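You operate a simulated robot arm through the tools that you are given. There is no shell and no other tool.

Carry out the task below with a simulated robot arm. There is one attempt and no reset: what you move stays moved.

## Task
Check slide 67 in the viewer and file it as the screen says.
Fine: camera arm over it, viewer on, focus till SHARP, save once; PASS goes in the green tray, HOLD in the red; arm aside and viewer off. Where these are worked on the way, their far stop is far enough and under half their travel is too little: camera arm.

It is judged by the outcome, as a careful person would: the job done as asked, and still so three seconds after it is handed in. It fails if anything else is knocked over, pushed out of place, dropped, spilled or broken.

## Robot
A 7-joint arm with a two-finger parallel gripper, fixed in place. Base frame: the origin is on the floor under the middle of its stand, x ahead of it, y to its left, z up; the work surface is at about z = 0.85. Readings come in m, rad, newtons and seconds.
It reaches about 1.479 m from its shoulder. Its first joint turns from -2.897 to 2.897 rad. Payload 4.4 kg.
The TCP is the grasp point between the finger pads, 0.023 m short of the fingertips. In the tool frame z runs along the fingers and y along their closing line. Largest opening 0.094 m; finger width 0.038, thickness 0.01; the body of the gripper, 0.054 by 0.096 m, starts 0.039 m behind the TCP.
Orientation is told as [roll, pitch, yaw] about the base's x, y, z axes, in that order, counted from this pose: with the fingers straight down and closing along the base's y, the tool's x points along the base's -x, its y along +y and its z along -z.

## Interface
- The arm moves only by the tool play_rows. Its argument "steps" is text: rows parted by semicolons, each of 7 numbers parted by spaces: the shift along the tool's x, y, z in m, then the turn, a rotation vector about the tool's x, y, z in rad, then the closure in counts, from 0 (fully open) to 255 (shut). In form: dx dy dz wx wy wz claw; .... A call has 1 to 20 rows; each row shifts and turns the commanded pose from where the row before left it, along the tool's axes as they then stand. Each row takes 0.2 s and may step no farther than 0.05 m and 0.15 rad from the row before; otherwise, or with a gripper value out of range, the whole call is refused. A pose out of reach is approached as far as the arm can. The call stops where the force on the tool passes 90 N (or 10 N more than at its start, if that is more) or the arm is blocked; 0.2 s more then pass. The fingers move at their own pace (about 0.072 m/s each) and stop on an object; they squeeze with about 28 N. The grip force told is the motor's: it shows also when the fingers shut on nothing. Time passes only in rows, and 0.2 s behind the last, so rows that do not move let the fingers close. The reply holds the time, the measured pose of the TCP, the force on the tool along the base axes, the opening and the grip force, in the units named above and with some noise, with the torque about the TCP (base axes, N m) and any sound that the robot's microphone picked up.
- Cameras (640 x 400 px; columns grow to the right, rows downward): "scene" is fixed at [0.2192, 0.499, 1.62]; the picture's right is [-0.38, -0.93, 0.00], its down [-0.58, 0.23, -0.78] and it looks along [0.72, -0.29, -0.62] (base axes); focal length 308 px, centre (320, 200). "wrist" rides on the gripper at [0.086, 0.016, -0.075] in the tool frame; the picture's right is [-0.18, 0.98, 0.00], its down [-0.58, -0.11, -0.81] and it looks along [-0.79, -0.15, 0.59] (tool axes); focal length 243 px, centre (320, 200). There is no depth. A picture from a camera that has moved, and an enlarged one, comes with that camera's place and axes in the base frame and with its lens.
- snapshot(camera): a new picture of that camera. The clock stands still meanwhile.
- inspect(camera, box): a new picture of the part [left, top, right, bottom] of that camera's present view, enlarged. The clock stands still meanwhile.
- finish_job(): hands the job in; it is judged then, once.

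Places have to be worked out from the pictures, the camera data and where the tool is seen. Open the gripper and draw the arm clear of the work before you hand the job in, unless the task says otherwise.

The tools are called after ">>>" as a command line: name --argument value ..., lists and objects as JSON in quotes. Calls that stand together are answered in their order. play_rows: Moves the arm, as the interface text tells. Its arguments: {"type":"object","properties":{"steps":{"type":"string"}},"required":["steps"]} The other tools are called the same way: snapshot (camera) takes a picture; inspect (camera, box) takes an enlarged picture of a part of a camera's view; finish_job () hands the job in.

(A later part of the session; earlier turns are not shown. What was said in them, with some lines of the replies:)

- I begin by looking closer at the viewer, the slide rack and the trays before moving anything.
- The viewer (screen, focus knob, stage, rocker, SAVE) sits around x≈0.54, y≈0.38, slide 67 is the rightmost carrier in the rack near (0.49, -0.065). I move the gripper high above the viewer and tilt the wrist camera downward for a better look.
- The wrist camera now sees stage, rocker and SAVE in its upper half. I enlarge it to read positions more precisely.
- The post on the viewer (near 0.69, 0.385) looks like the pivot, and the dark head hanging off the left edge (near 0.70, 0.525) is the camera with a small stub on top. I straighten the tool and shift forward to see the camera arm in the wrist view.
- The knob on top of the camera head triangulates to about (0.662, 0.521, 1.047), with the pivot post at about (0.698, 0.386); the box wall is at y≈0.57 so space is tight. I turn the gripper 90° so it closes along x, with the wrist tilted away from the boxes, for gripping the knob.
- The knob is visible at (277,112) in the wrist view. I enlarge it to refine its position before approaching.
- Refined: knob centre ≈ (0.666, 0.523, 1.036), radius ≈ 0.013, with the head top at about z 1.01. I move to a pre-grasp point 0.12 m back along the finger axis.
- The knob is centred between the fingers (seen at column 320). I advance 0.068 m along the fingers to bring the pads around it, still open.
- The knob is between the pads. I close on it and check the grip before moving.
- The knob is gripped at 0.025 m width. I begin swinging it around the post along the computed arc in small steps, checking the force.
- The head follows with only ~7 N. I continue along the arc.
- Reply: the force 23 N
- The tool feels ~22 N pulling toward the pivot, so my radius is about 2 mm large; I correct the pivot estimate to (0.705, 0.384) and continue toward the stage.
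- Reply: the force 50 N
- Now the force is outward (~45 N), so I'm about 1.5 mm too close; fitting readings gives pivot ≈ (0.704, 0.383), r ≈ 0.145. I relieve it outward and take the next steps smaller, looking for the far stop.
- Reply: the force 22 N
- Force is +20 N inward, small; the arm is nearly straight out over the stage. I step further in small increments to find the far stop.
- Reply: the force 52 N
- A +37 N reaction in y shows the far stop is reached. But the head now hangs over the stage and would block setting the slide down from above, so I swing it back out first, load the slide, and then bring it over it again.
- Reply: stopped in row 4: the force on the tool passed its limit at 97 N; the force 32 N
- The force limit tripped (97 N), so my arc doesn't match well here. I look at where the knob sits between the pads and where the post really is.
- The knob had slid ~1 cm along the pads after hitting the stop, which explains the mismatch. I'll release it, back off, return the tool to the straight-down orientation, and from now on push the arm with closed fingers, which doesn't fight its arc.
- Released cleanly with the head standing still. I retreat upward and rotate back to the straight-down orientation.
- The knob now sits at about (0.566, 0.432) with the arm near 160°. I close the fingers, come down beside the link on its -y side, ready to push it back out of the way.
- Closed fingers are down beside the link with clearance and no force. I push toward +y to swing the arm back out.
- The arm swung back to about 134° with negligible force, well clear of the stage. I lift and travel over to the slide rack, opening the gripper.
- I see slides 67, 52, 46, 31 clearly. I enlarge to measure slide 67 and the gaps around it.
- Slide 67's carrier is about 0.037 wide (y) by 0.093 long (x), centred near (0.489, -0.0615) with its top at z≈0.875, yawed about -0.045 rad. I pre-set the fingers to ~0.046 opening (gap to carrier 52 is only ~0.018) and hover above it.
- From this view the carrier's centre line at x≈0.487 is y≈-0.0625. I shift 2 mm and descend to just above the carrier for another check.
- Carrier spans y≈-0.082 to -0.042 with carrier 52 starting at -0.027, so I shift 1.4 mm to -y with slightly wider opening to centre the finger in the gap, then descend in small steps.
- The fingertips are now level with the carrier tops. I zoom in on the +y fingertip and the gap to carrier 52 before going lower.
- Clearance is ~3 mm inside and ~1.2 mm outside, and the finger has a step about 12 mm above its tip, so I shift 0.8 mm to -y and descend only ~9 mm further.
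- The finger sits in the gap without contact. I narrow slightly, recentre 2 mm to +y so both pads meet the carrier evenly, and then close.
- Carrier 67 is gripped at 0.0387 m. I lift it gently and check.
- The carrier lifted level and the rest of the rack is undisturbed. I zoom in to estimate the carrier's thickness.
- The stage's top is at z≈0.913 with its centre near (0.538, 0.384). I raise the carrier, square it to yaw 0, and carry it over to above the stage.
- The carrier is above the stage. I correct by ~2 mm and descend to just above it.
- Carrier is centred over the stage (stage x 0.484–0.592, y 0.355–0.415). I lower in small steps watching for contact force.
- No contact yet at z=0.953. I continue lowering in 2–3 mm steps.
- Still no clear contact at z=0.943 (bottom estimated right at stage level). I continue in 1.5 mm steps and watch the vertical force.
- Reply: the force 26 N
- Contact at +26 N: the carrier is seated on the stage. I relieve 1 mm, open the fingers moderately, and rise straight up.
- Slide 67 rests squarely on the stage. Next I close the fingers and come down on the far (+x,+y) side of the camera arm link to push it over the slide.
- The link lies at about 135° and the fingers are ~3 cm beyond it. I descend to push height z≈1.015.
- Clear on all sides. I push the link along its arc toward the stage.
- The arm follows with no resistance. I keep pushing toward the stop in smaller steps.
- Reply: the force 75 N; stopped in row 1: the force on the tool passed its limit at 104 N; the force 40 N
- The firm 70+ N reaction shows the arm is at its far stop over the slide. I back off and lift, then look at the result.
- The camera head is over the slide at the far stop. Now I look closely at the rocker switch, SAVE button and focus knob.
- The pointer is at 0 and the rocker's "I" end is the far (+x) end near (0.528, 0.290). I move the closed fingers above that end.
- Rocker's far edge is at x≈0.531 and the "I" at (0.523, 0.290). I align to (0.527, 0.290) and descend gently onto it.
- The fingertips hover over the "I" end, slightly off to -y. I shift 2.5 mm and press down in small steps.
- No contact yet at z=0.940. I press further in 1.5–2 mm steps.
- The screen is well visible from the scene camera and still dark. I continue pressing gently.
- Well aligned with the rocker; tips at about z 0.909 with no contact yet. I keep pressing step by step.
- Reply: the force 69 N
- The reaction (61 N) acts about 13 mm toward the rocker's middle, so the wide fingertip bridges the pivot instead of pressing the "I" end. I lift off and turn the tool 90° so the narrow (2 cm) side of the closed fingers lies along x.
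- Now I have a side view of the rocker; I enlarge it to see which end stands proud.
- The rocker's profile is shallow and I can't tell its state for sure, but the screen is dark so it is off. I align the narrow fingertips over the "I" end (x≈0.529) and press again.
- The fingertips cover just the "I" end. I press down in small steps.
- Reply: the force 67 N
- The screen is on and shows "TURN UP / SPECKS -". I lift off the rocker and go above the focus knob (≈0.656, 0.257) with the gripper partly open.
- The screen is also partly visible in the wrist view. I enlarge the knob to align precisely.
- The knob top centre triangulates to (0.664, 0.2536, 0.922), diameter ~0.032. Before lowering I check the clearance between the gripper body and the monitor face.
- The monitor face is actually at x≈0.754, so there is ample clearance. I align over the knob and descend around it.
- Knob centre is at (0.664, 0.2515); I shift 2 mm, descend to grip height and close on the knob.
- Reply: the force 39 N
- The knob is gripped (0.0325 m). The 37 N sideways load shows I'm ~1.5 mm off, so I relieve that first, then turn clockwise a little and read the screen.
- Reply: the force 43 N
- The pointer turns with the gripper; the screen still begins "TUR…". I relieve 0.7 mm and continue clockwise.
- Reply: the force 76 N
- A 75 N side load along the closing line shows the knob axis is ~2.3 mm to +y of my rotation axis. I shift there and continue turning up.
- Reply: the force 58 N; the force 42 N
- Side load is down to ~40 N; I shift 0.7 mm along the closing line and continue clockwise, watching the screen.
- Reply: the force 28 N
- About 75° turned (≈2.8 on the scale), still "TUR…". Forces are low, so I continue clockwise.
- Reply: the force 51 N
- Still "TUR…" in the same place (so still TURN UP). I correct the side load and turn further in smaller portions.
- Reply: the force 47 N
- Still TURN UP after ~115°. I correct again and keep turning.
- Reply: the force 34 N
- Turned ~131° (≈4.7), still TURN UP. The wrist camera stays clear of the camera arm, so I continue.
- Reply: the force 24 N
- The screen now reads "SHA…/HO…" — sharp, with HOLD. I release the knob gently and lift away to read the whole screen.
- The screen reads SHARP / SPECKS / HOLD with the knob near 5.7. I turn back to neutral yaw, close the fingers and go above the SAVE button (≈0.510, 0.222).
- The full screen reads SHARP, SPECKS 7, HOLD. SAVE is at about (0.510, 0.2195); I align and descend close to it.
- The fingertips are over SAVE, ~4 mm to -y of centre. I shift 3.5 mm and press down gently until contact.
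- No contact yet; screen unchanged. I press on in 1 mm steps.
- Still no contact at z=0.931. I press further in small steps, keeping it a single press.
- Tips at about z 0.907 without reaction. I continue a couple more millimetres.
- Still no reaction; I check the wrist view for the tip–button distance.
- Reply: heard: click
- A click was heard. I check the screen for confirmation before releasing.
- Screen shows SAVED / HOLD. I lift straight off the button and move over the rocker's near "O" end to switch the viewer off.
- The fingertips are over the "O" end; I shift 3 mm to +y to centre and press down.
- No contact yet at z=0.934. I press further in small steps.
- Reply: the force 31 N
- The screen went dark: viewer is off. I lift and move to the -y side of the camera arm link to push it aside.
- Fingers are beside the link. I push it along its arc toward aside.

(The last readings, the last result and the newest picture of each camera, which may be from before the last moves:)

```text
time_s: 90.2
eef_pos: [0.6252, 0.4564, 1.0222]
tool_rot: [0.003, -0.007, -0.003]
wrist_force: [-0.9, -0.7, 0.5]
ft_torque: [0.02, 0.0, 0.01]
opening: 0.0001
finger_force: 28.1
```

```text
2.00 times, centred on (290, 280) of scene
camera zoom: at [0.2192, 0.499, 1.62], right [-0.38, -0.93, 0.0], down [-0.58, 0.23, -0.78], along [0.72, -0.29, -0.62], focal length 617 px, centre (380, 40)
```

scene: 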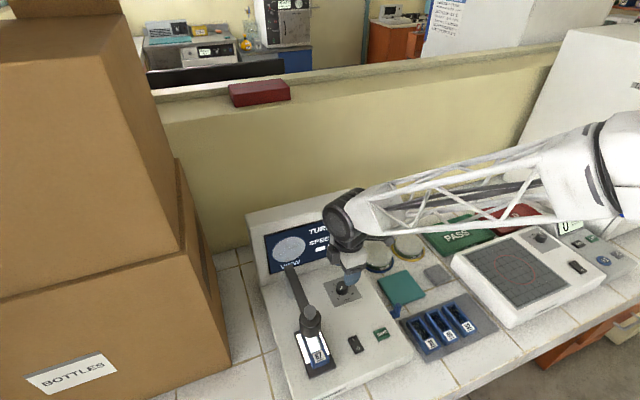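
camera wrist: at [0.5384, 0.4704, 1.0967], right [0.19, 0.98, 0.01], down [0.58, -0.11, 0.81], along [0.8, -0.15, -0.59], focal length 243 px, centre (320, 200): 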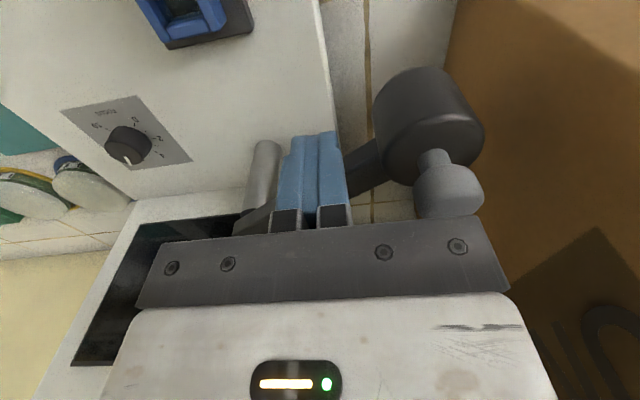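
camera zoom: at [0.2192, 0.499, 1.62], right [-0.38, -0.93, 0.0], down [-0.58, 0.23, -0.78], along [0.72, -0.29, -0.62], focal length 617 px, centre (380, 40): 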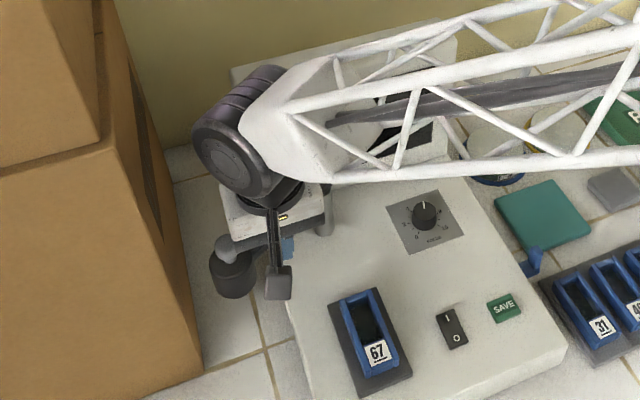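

No resistance so far (arm near 122°). I continue toward its original aside position, checking force.

>>> play_rows --steps "-0.0142 0.0085 0 0 0 0 255;-0.006 0.004 0 0 0 0 255;-0.005 0.003 0 0 0 0 255"

>>> snapshot --camera "wrist"

```text
time_s: 91.0
eef_pos: [0.6497, 0.469, 1.0211]
tool_rot: [0.004, -0.005, -0.001]
wrist_force: [-13.6, -6.9, 5.4]
ft_torque: [-0.08, 0.18, 0.02]
opening: 0.0001
finger_force: 28.3
```

```text
taken
camera wrist: at [0.5623, 0.4841, 1.0944], right [0.19, 0.98, 0.0], down [0.58, -0.11, 0.81], along [0.8, -0.15, -0.59], focal length 243 px, centre (320, 200)
```

wrist: 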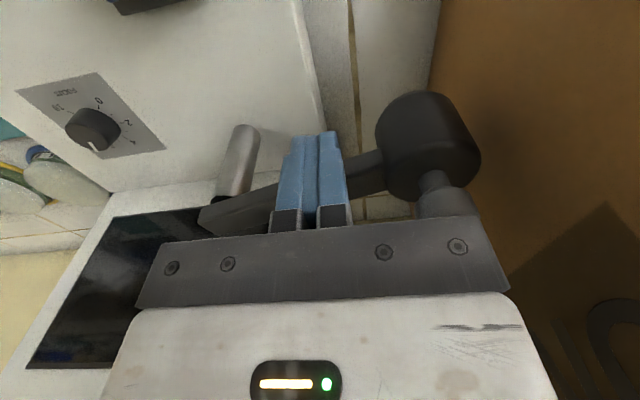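

A first reaction (~15 N) appears near the original aside position. One more small step confirms whether it is the stop.

>>> play_rows --steps "-0.0015 0.0007 0 0 0 0 255"

```text
time_s: 91.4
eef_pos: [0.6505, 0.4703, 1.0208]
tool_rot: [0.002, -0.002, -0.003]
wrist_force: [-48.1, -27.3, 10.3]
ft_torque: [-0.46, 0.77, 0.01]
opening: 0.0002
finger_force: 28.4
```

The arm is against its aside stop (55 N). I back off, lift, and go over slide 67 with the gripper opening to ~0.06.

>>> play_rows --steps "0.008 -0.006 0 0 0 0 255;0.004 -0.002 -0.03 0 0 0 255;0 0 -0.05 0 0 0 255;0.0328 -0.0261 0 0 0 0 95;0.0328 -0.0261 0 0 0 0 95;0.0328 -0.0261 0 0 0 0 95;0 0 0.04 0 0 0 95;0 0 0.04 0 0 0 95;0 0 0.03 0 0 0 95;0 0 0 0 0 0 95"

>>> snapshot --camera "wrist"

>>> inspect --camera "scene" --box '[210, 200, 410, 390]'

```text
time_s: 93.6
eef_pos: [0.5421, 0.3873, 0.99]
tool_rot: [0.003, -0.007, -0.001]
wrist_force: [0.2, 0.1, -0.3]
ft_torque: [0.02, -0.05, 0.02]
opening: 0.0589
finger_force: 0.1
```

```text
taken
camera wrist: at [0.4544, 0.4029, 1.0627], right [0.19, 0.98, 0.01], down [0.58, -0.11, 0.81], along [0.8, -0.15, -0.59], focal length 243 px, centre (320, 200)
```

wrist: 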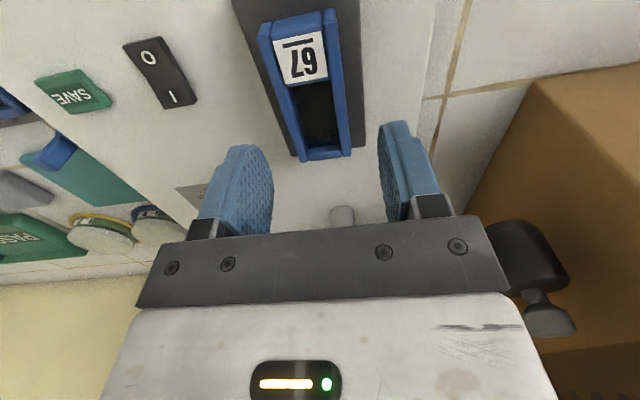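

```text
2.11 times, centred on (310, 295) of scene
camera zoom: at [0.2192, 0.499, 1.62], right [-0.38, -0.93, 0.0], down [-0.58, 0.23, -0.78], along [0.72, -0.29, -0.62], focal length 649 px, centre (341, 0)
```

zoom: 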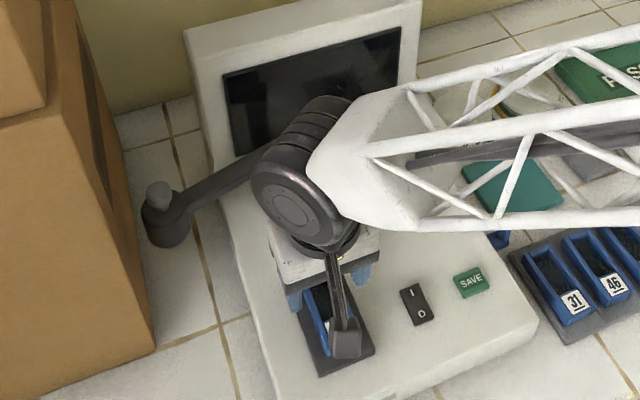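

Camera arm is aside, viewer dark, slide 67 in place. I shift 3.5 mm to -y to centre on the carrier and descend to grip height.

>>> play_rows --steps "0 -0.0035 0.01 0 0 0 95;0 0 0.02 0 0 0 95;0 0 0.012 0 0 0 95;0 0 0.006 0 0 0 95;0 0 0 0 0 0 95"

>>> inspect --camera "wrist" --box '[200, 0, 440, 230]'

```text
time_s: 94.8
eef_pos: [0.5416, 0.3842, 0.9436]
tool_rot: [0.003, -0.007, -0.003]
wrist_force: [-0.3, 0.4, 0.1]
ft_torque: [0.01, -0.01, 0.03]
opening: 0.059
finger_force: 0.1
```

```text
1.74 times, centred on (320, 115) of wrist
camera zoom: at [0.454, 0.3981, 1.0169], right [0.19, 0.98, 0.01], down [0.58, -0.11, 0.81], along [0.8, -0.15, -0.59], focal length 422 px, centre (320, 348)
```

zoom: 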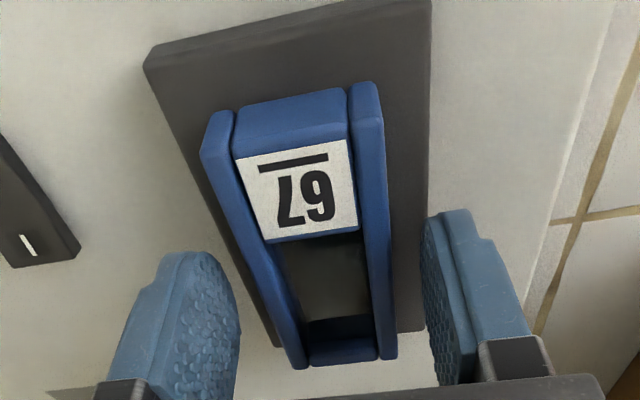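

Both pads straddle the carrier evenly. I lower 3 mm more and close.

>>> play_rows --steps "0 0 0.003 0 0 0 95;0 0 0 0 0 0 255;0 0 0 0 0 0 255;0 0 0 0 0 0 255;0 0 0 0 0 0 255"

>>> play_rows --steps "0 0 -0.01 0 0 0 255;0 0 -0.03 0 0 0 255;0 0 -0.05 0 0 0 255;0 0 -0.05 0 0 0 255;0 0 0 0 0 0 255"

>>> snapshot --camera "wrist"

>>> snapshot --camera "scene"

```text
time_s: 96.0
eef_pos: [0.5407, 0.3825, 0.9399]
tool_rot: [0.002, -0.006, -0.002]
wrist_force: [-1.2, 2.1, 0.5]
ft_torque: [0.01, 0.01, 0.0]
opening: 0.0387
finger_force: 27.9
```

```text
time_s: 97.2
eef_pos: [0.542, 0.3812, 1.0795]
tool_rot: [0.004, -0.005, -0.001]
wrist_force: [0.9, 0.2, -0.9]
ft_torque: [0.01, -0.03, 0.01]
opening: 0.0389
finger_force: 27.8
```

```text
taken
camera wrist: at [0.4543, 0.3966, 1.1537], right [0.19, 0.98, 0.0], down [0.58, -0.11, 0.81], along [0.8, -0.15, -0.59], focal length 243 px, centre (320, 200)
```

wrist: 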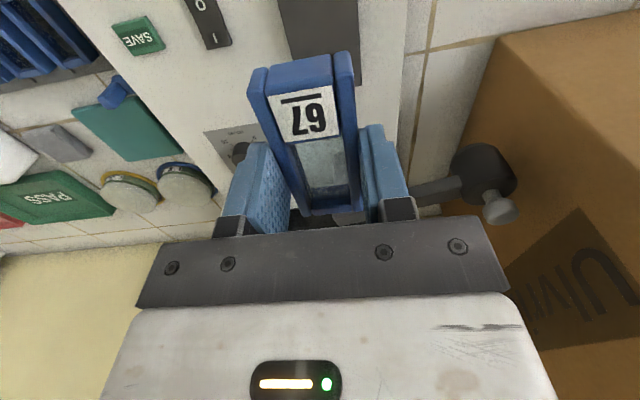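

```text
taken
```

scene: 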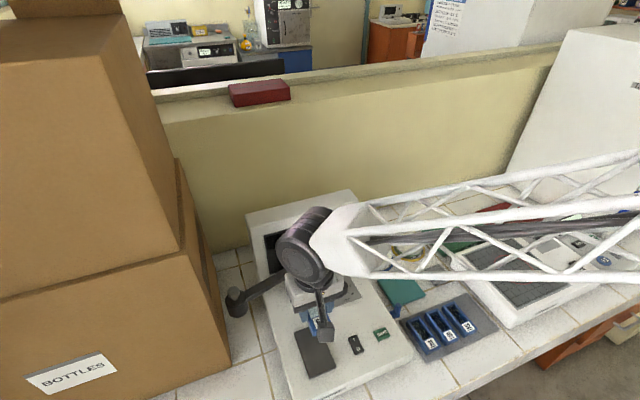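

Slide 67 is held level and everything else is undisturbed. The red HOLD tray spans about x 0.68–0.80, y −0.56 to −0.34, so I carry the slide at safe height to (0.74, −0.455).

>>> play_rows --steps "-0.011 -0.0464 0 0 0 0 255;-0.011 -0.0464 0 0 0 0 255;-0.011 -0.0464 0 0 0 0 255;-0.011 -0.0464 0 0 0 0 255;-0.011 -0.0464 0 0 0 0 255;-0.011 -0.0464 0 0 0 0 255;-0.011 -0.0464 0 0 0 0 255;-0.011 -0.0464 0 0 0 0 255;-0.011 -0.0464 0 0 0 0 255;-0.011 -0.0464 0 0 0 0 255;-0.011 -0.0464 0 0 0 0 255;-0.011 -0.0464 0 0 0 0 255;-0.011 -0.0464 0 0 0 0 255;-0.011 -0.0464 0 0 0 0 255;-0.011 -0.0464 0 0 0 0 255;-0.011 -0.0464 0 0 0 0 255;0 0 0 0 0 0 255"

>>> snapshot --camera "wrist"

>>> snapshot --camera "scene"

```text
time_s: 100.8
eef_pos: [0.7111, -0.3634, 1.0745]
tool_rot: [0.004, -0.004, 0.0]
wrist_force: [0.2, -0.7, 0.0]
ft_torque: [-0.01, 0.0, 0.04]
opening: 0.0389
finger_force: 28.0
```

```text
taken
camera wrist: at [0.6237, -0.349, 1.1493], right [0.19, 0.98, 0.01], down [0.58, -0.11, 0.81], along [0.8, -0.15, -0.59], focal length 243 px, centre (320, 200)
```

wrist: 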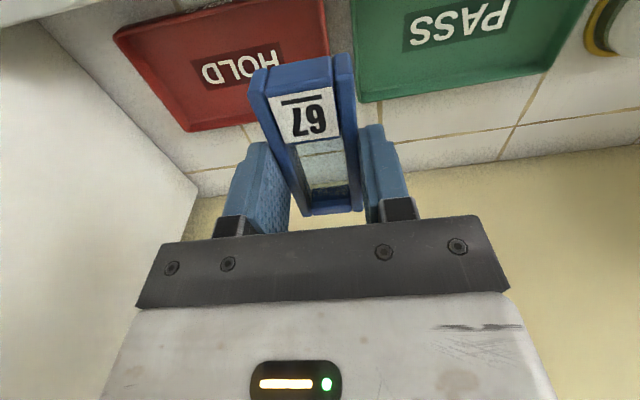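

```text
taken
```

scene: 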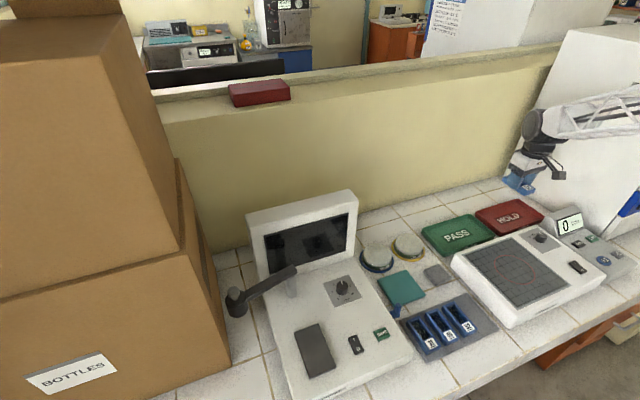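

The tray (x≈0.685–0.80, y≈−0.567 to −0.36, centre 0.743, −0.464) is clear. I turn the tool −90° so the carrier lies along the tray's long side, then move above its centre.

>>> play_rows --steps "0 0 0 0 0 0.1428 255;0 0 0 0 0 0.1428 255;0 0 0 0 0 0.1428 255;0 0 0 0 0 0.1428 255;0 0 0 0 0 0.1428 255;0 0 0 0 0 0.1428 255;0 0 0 0 0 0.1428 255;0 0 0 0 0 0.1428 255;0 0 0 0 0 0.1428 255;0 0 0 0 0 0.1428 255;0 0 0 0 0 0.1428 255;-0.0317 0.0107 0 0 0 0 255;-0.0317 0.0107 0 0 0 0 255;-0.0317 0.0107 0 0 0 0 255;0 0 0 0 0 0 255"

>>> snapshot --camera "wrist"

>>> inspect --camera "scene" --box '[420, 80, 640, 280]'

```text
time_s: 104.0
eef_pos: [0.747, -0.4545, 1.0777]
tool_rot: [0.008, 0.004, -1.573]
wrist_force: [-0.5, -0.3, 0.1]
ft_torque: [0.02, 0.01, 0.01]
opening: 0.0392
finger_force: 27.8
```

```text
taken
camera wrist: at [0.7616, -0.3694, 1.1518], right [0.98, -0.19, 0.01], down [-0.11, -0.58, 0.8], along [-0.15, -0.79, -0.6], focal length 243 px, centre (320, 200)
```

wrist: 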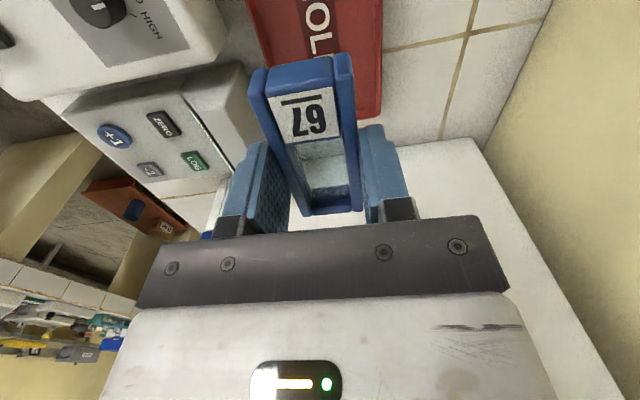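

```text
2.00 times, centred on (530, 180) of scene
camera zoom: at [0.2192, 0.499, 1.62], right [-0.38, -0.93, 0.0], down [-0.58, 0.23, -0.78], along [0.72, -0.29, -0.62], focal length 617 px, centre (-100, 240)
```

zoom: 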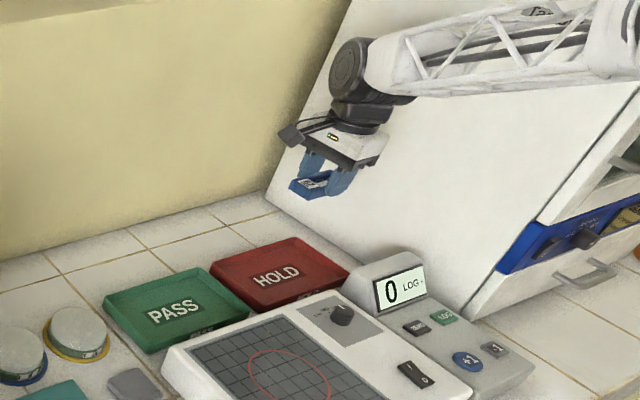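

Carrier is centred over the red tray. I descend toward the tray floor in stages.

>>> play_rows --steps "0 0 0.042 0 0 0 255;0 0 0.042 0 0 0 255;0 0 0.042 0 0 0 255;0 0 0.03 0 0 0 255;0 0 0 0 0 0 255"

>>> snapshot --camera "wrist"

>>> inspect --camera "scene" --box '[420, 120, 620, 280]'

```text
time_s: 105.2
eef_pos: [0.7475, -0.4529, 0.9181]
tool_rot: [0.007, 0.003, -1.572]
wrist_force: [-0.9, 0.4, -1.2]
ft_torque: [-0.06, 0.01, 0.01]
opening: 0.039
finger_force: 27.8
```

```text
taken
camera wrist: at [0.7634, -0.3685, 0.9938], right [0.98, -0.19, 0.01], down [-0.11, -0.58, 0.8], along [-0.15, -0.79, -0.6], focal length 243 px, centre (320, 200)
```

wrist: 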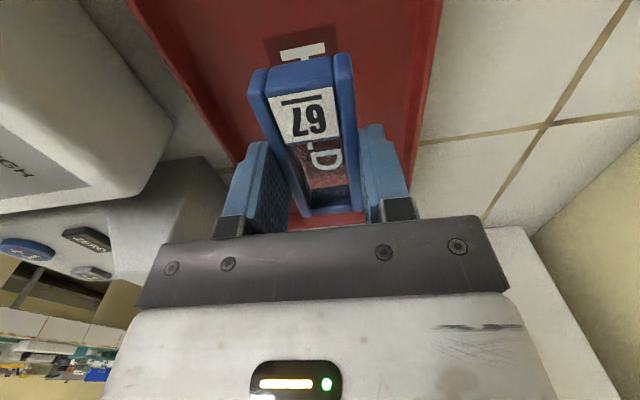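

```text
2.50 times, centred on (520, 200) of scene
camera zoom: at [0.2192, 0.499, 1.62], right [-0.38, -0.93, 0.0], down [-0.58, 0.23, -0.78], along [0.72, -0.29, -0.62], focal length 771 px, centre (-180, 200)
```

zoom: 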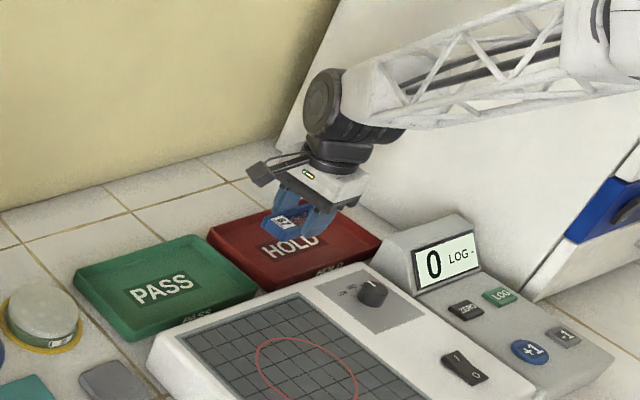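

Carrier is well inside the tray outline. I lower further, watching for floor contact.

>>> play_rows --steps "0 0 0.014 0 0 0 255;0 0 0.008 0 0 0 255;0 0 0.004 0 0 0 255"

>>> play_rows --steps "0 0 0.002 0 0 0 255;0 0 0.002 0 0 0 255"

```text
time_s: 106.0
eef_pos: [0.7494, -0.4553, 0.8949]
tool_rot: [0.008, 0.003, -1.573]
wrist_force: [-0.2, 0.8, -0.3]
ft_torque: [-0.01, 0.0, -0.03]
opening: 0.039
finger_force: 28.3
```

```text
time_s: 106.6
eef_pos: [0.7501, -0.4555, 0.891]
tool_rot: [0.005, 0.005, -1.572]
wrist_force: [0.6, -0.9, 1.1]
ft_torque: [0.01, 0.0, 0.05]
opening: 0.0392
finger_force: 28.6
```

Still free at z=0.891. I continue in 1.5–2 mm steps.

>>> play_rows --steps "0 0 0.002 0 0 0 255;0 0 0.0015 0 0 0 255"

>>> inspect --camera "wrist" --box '[180, 0, 460, 230]'

```text
time_s: 107.2
eef_pos: [0.7485, -0.455, 0.8878]
tool_rot: [0.006, 0.004, -1.572]
wrist_force: [-0.1, -0.4, -1.1]
ft_torque: [-0.02, 0.0, 0.02]
opening: 0.0387
finger_force: 27.8
```

```text
1.74 times, centred on (320, 115) of wrist
camera zoom: at [0.764, -0.3699, 0.9625], right [0.98, -0.19, 0.01], down [-0.11, -0.58, 0.8], along [-0.15, -0.79, -0.6], focal length 422 px, centre (320, 348)
```

zoom: 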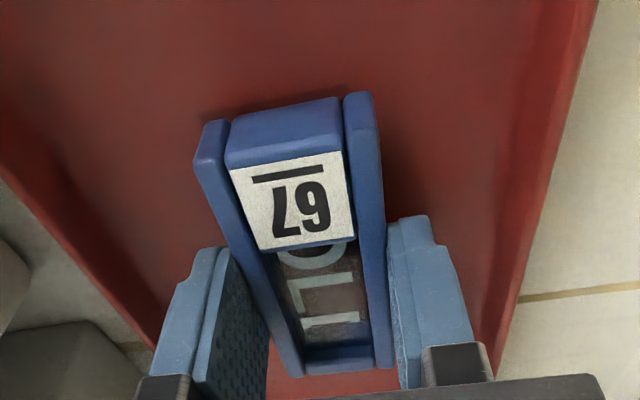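

The carrier is close to the floor. I keep lowering in small steps until the floor reacts.

>>> play_rows --steps "0 0 0.0015 0 0 0 255;0 0 0.0015 0 0 0 255"

>>> play_rows --steps "0 0 0.001 0 0 0 255;0 0 0.001 0 0 0 255"

```text
time_s: 107.8
eef_pos: [0.748, -0.4541, 0.8848]
tool_rot: [0.005, 0.003, -1.573]
wrist_force: [0.4, 0.0, -0.3]
ft_torque: [-0.02, -0.01, 0.03]
opening: 0.0387
finger_force: 28.0
```

```text
time_s: 108.4
eef_pos: [0.7491, -0.4563, 0.8826]
tool_rot: [0.007, 0.004, -1.572]
wrist_force: [0.7, 1.1, 4.0]
ft_torque: [-0.12, 0.09, 0.01]
opening: 0.0387
finger_force: 27.4
```

First contact (+4 N) at z=0.8826. One more millimetre to be sure it's seated.

>>> play_rows --steps "0 0 0.001 0 0 0 255"

```text
time_s: 108.8
eef_pos: [0.7492, -0.4566, 0.8836]
tool_rot: [0.007, 0.003, -1.573]
wrist_force: [0.0, 2.0, 11.3]
ft_torque: [-0.43, 0.22, -0.06]
opening: 0.0389
finger_force: 27.4
```

Seated (11 N). I release by opening just to ~0.05 so the fingers stay clear of the tray walls, then lift straight up.

>>> play_rows --steps "0 0 -0.0005 0 0 0 119;0 0 0 0 0 0 119;0 0 0 0 0 0 119;0 0 -0.01 0 0 0 119;0 0 -0.03 0 0 0 119;0 0 -0.05 0 0 0 119;0 0 -0.05 0 0 0 119;0 0 0 0 0 0 119"

>>> snapshot --camera "wrist"

>>> inspect --camera "scene" --box '[420, 120, 620, 280]'

```text
time_s: 110.6
eef_pos: [0.7451, -0.459, 1.0214]
tool_rot: [0.007, 0.002, -1.572]
wrist_force: [-0.3, 0.4, -0.2]
ft_torque: [0.0, 0.03, 0.04]
opening: 0.0501
finger_force: 0.1
```

```text
taken
camera wrist: at [0.7614, -0.3737, 1.0961], right [0.98, -0.19, 0.01], down [-0.11, -0.58, 0.8], along [-0.15, -0.79, -0.6], focal length 243 px, centre (320, 200)
```

wrist: 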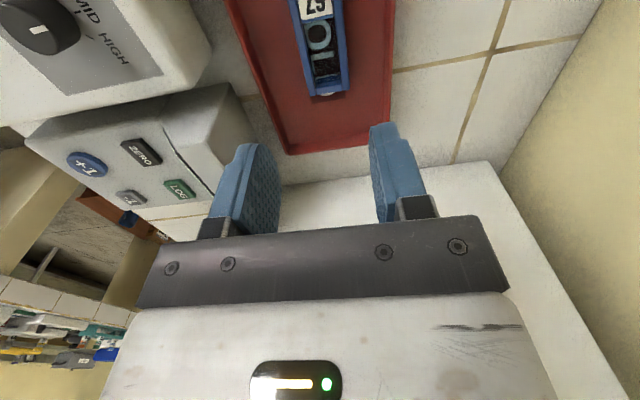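

```text
2.50 times, centred on (520, 200) of scene
camera zoom: at [0.2192, 0.499, 1.62], right [-0.38, -0.93, 0.0], down [-0.58, 0.23, -0.78], along [0.72, -0.29, -0.62], focal length 771 px, centre (-180, 200)
```

zoom: 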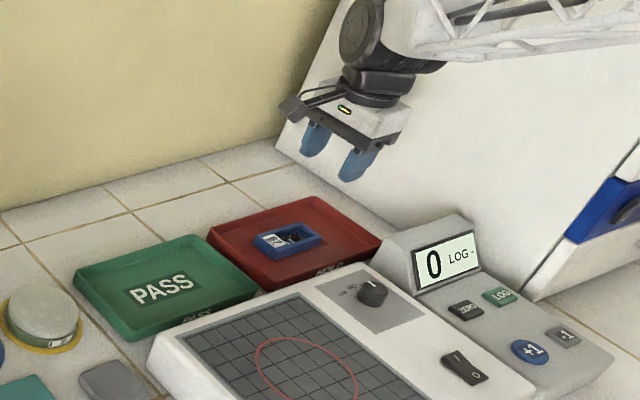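

Slide 67 lies flat in the red HOLD tray. I open fully, lift high and draw the arm clear, then inspect the whole scene.

>>> play_rows --steps "0 0 -0.05 0 0 0 119;0 0 -0.05 0 0 0 119;0 0 -0.05 0 0 0 0;0 0 -0.05 0 0 0 0;0 0 -0.05 0 0 0 0;0.045 0 0 0 0 0 0;0.045 0 0 0 0 0 0;0.045 0 0 0 0 0 0;0.045 0 0 0 0 0 0;0.045 0 0 0 0 0 0;0.045 0 0 0 0 0 0;0.045 0 0 0 0 0 0;0.045 0 0 0 0 0 0;0 0 0 0 0 0 0;0 0 0 0 0 0 0"

>>> snapshot --camera "scene"

>>> inspect --camera "scene" --box '[210, 180, 420, 400]'

>>> inspect --camera "scene" --box '[400, 180, 640, 350]'

```text
time_s: 113.8
eef_pos: [0.7437, -0.0949, 1.2713]
tool_rot: [0.008, 0.002, -1.573]
wrist_force: [0.7, 0.1, -0.5]
ft_torque: [0.01, 0.0, 0.01]
opening: 0.0941
finger_force: 0.0
```

```text
taken
```

scene: 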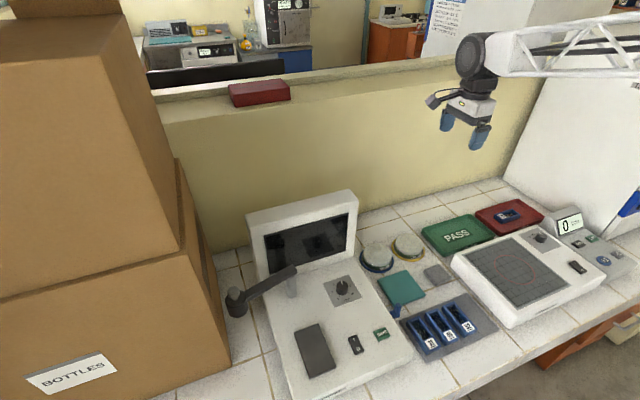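

```text
1.82 times, centred on (315, 290) of scene
camera zoom: at [0.2192, 0.499, 1.62], right [-0.38, -0.93, 0.0], down [-0.58, 0.23, -0.78], along [0.72, -0.29, -0.62], focal length 561 px, centre (329, 36)
```

zoom: 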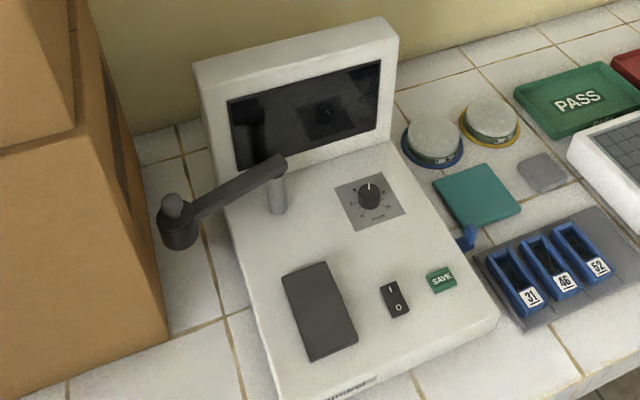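

```text
2.35 times, centred on (520, 265) of scene
camera zoom: at [0.2192, 0.499, 1.62], right [-0.38, -0.93, 0.0], down [-0.58, 0.23, -0.78], along [0.72, -0.29, -0.62], focal length 726 px, centre (-151, 47)
```

zoom: 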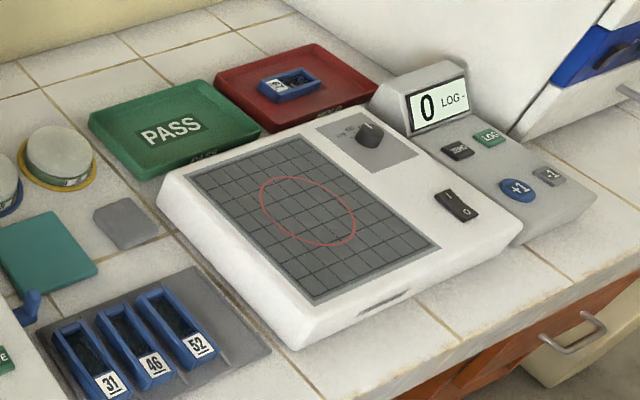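

All states check out: slide 67 lies in the red HOLD tray after a single save at SHARP. The camera arm is back at its aside stop, the viewer is off, nothing else has moved, and the gripper is open and clear. I hand the job in.

>>> finish_job

```text
The job is handed in.
```

Slide 67 read **HOLD** (SHARP, 7 specks), and it is now lying flat in the red tray.

- **Save:** SAVE was pressed once. It clicked once and the screen changed from SHARP to SAVED.
- **Camera arm:** it was pushed to its far stop over the slide before the check and pushed back to its aside stop afterwards. I had swung it over once before loading, then back out, because the head blocked the stage.
- **Viewer:** off. The focus knob is left at about 5.7, where the image was sharp.
- **Everything else:** the final pictures show the other slides, the trays and the items on the table where they started.

The gripper is open and the arm is clear of the work. The job has been handed in.
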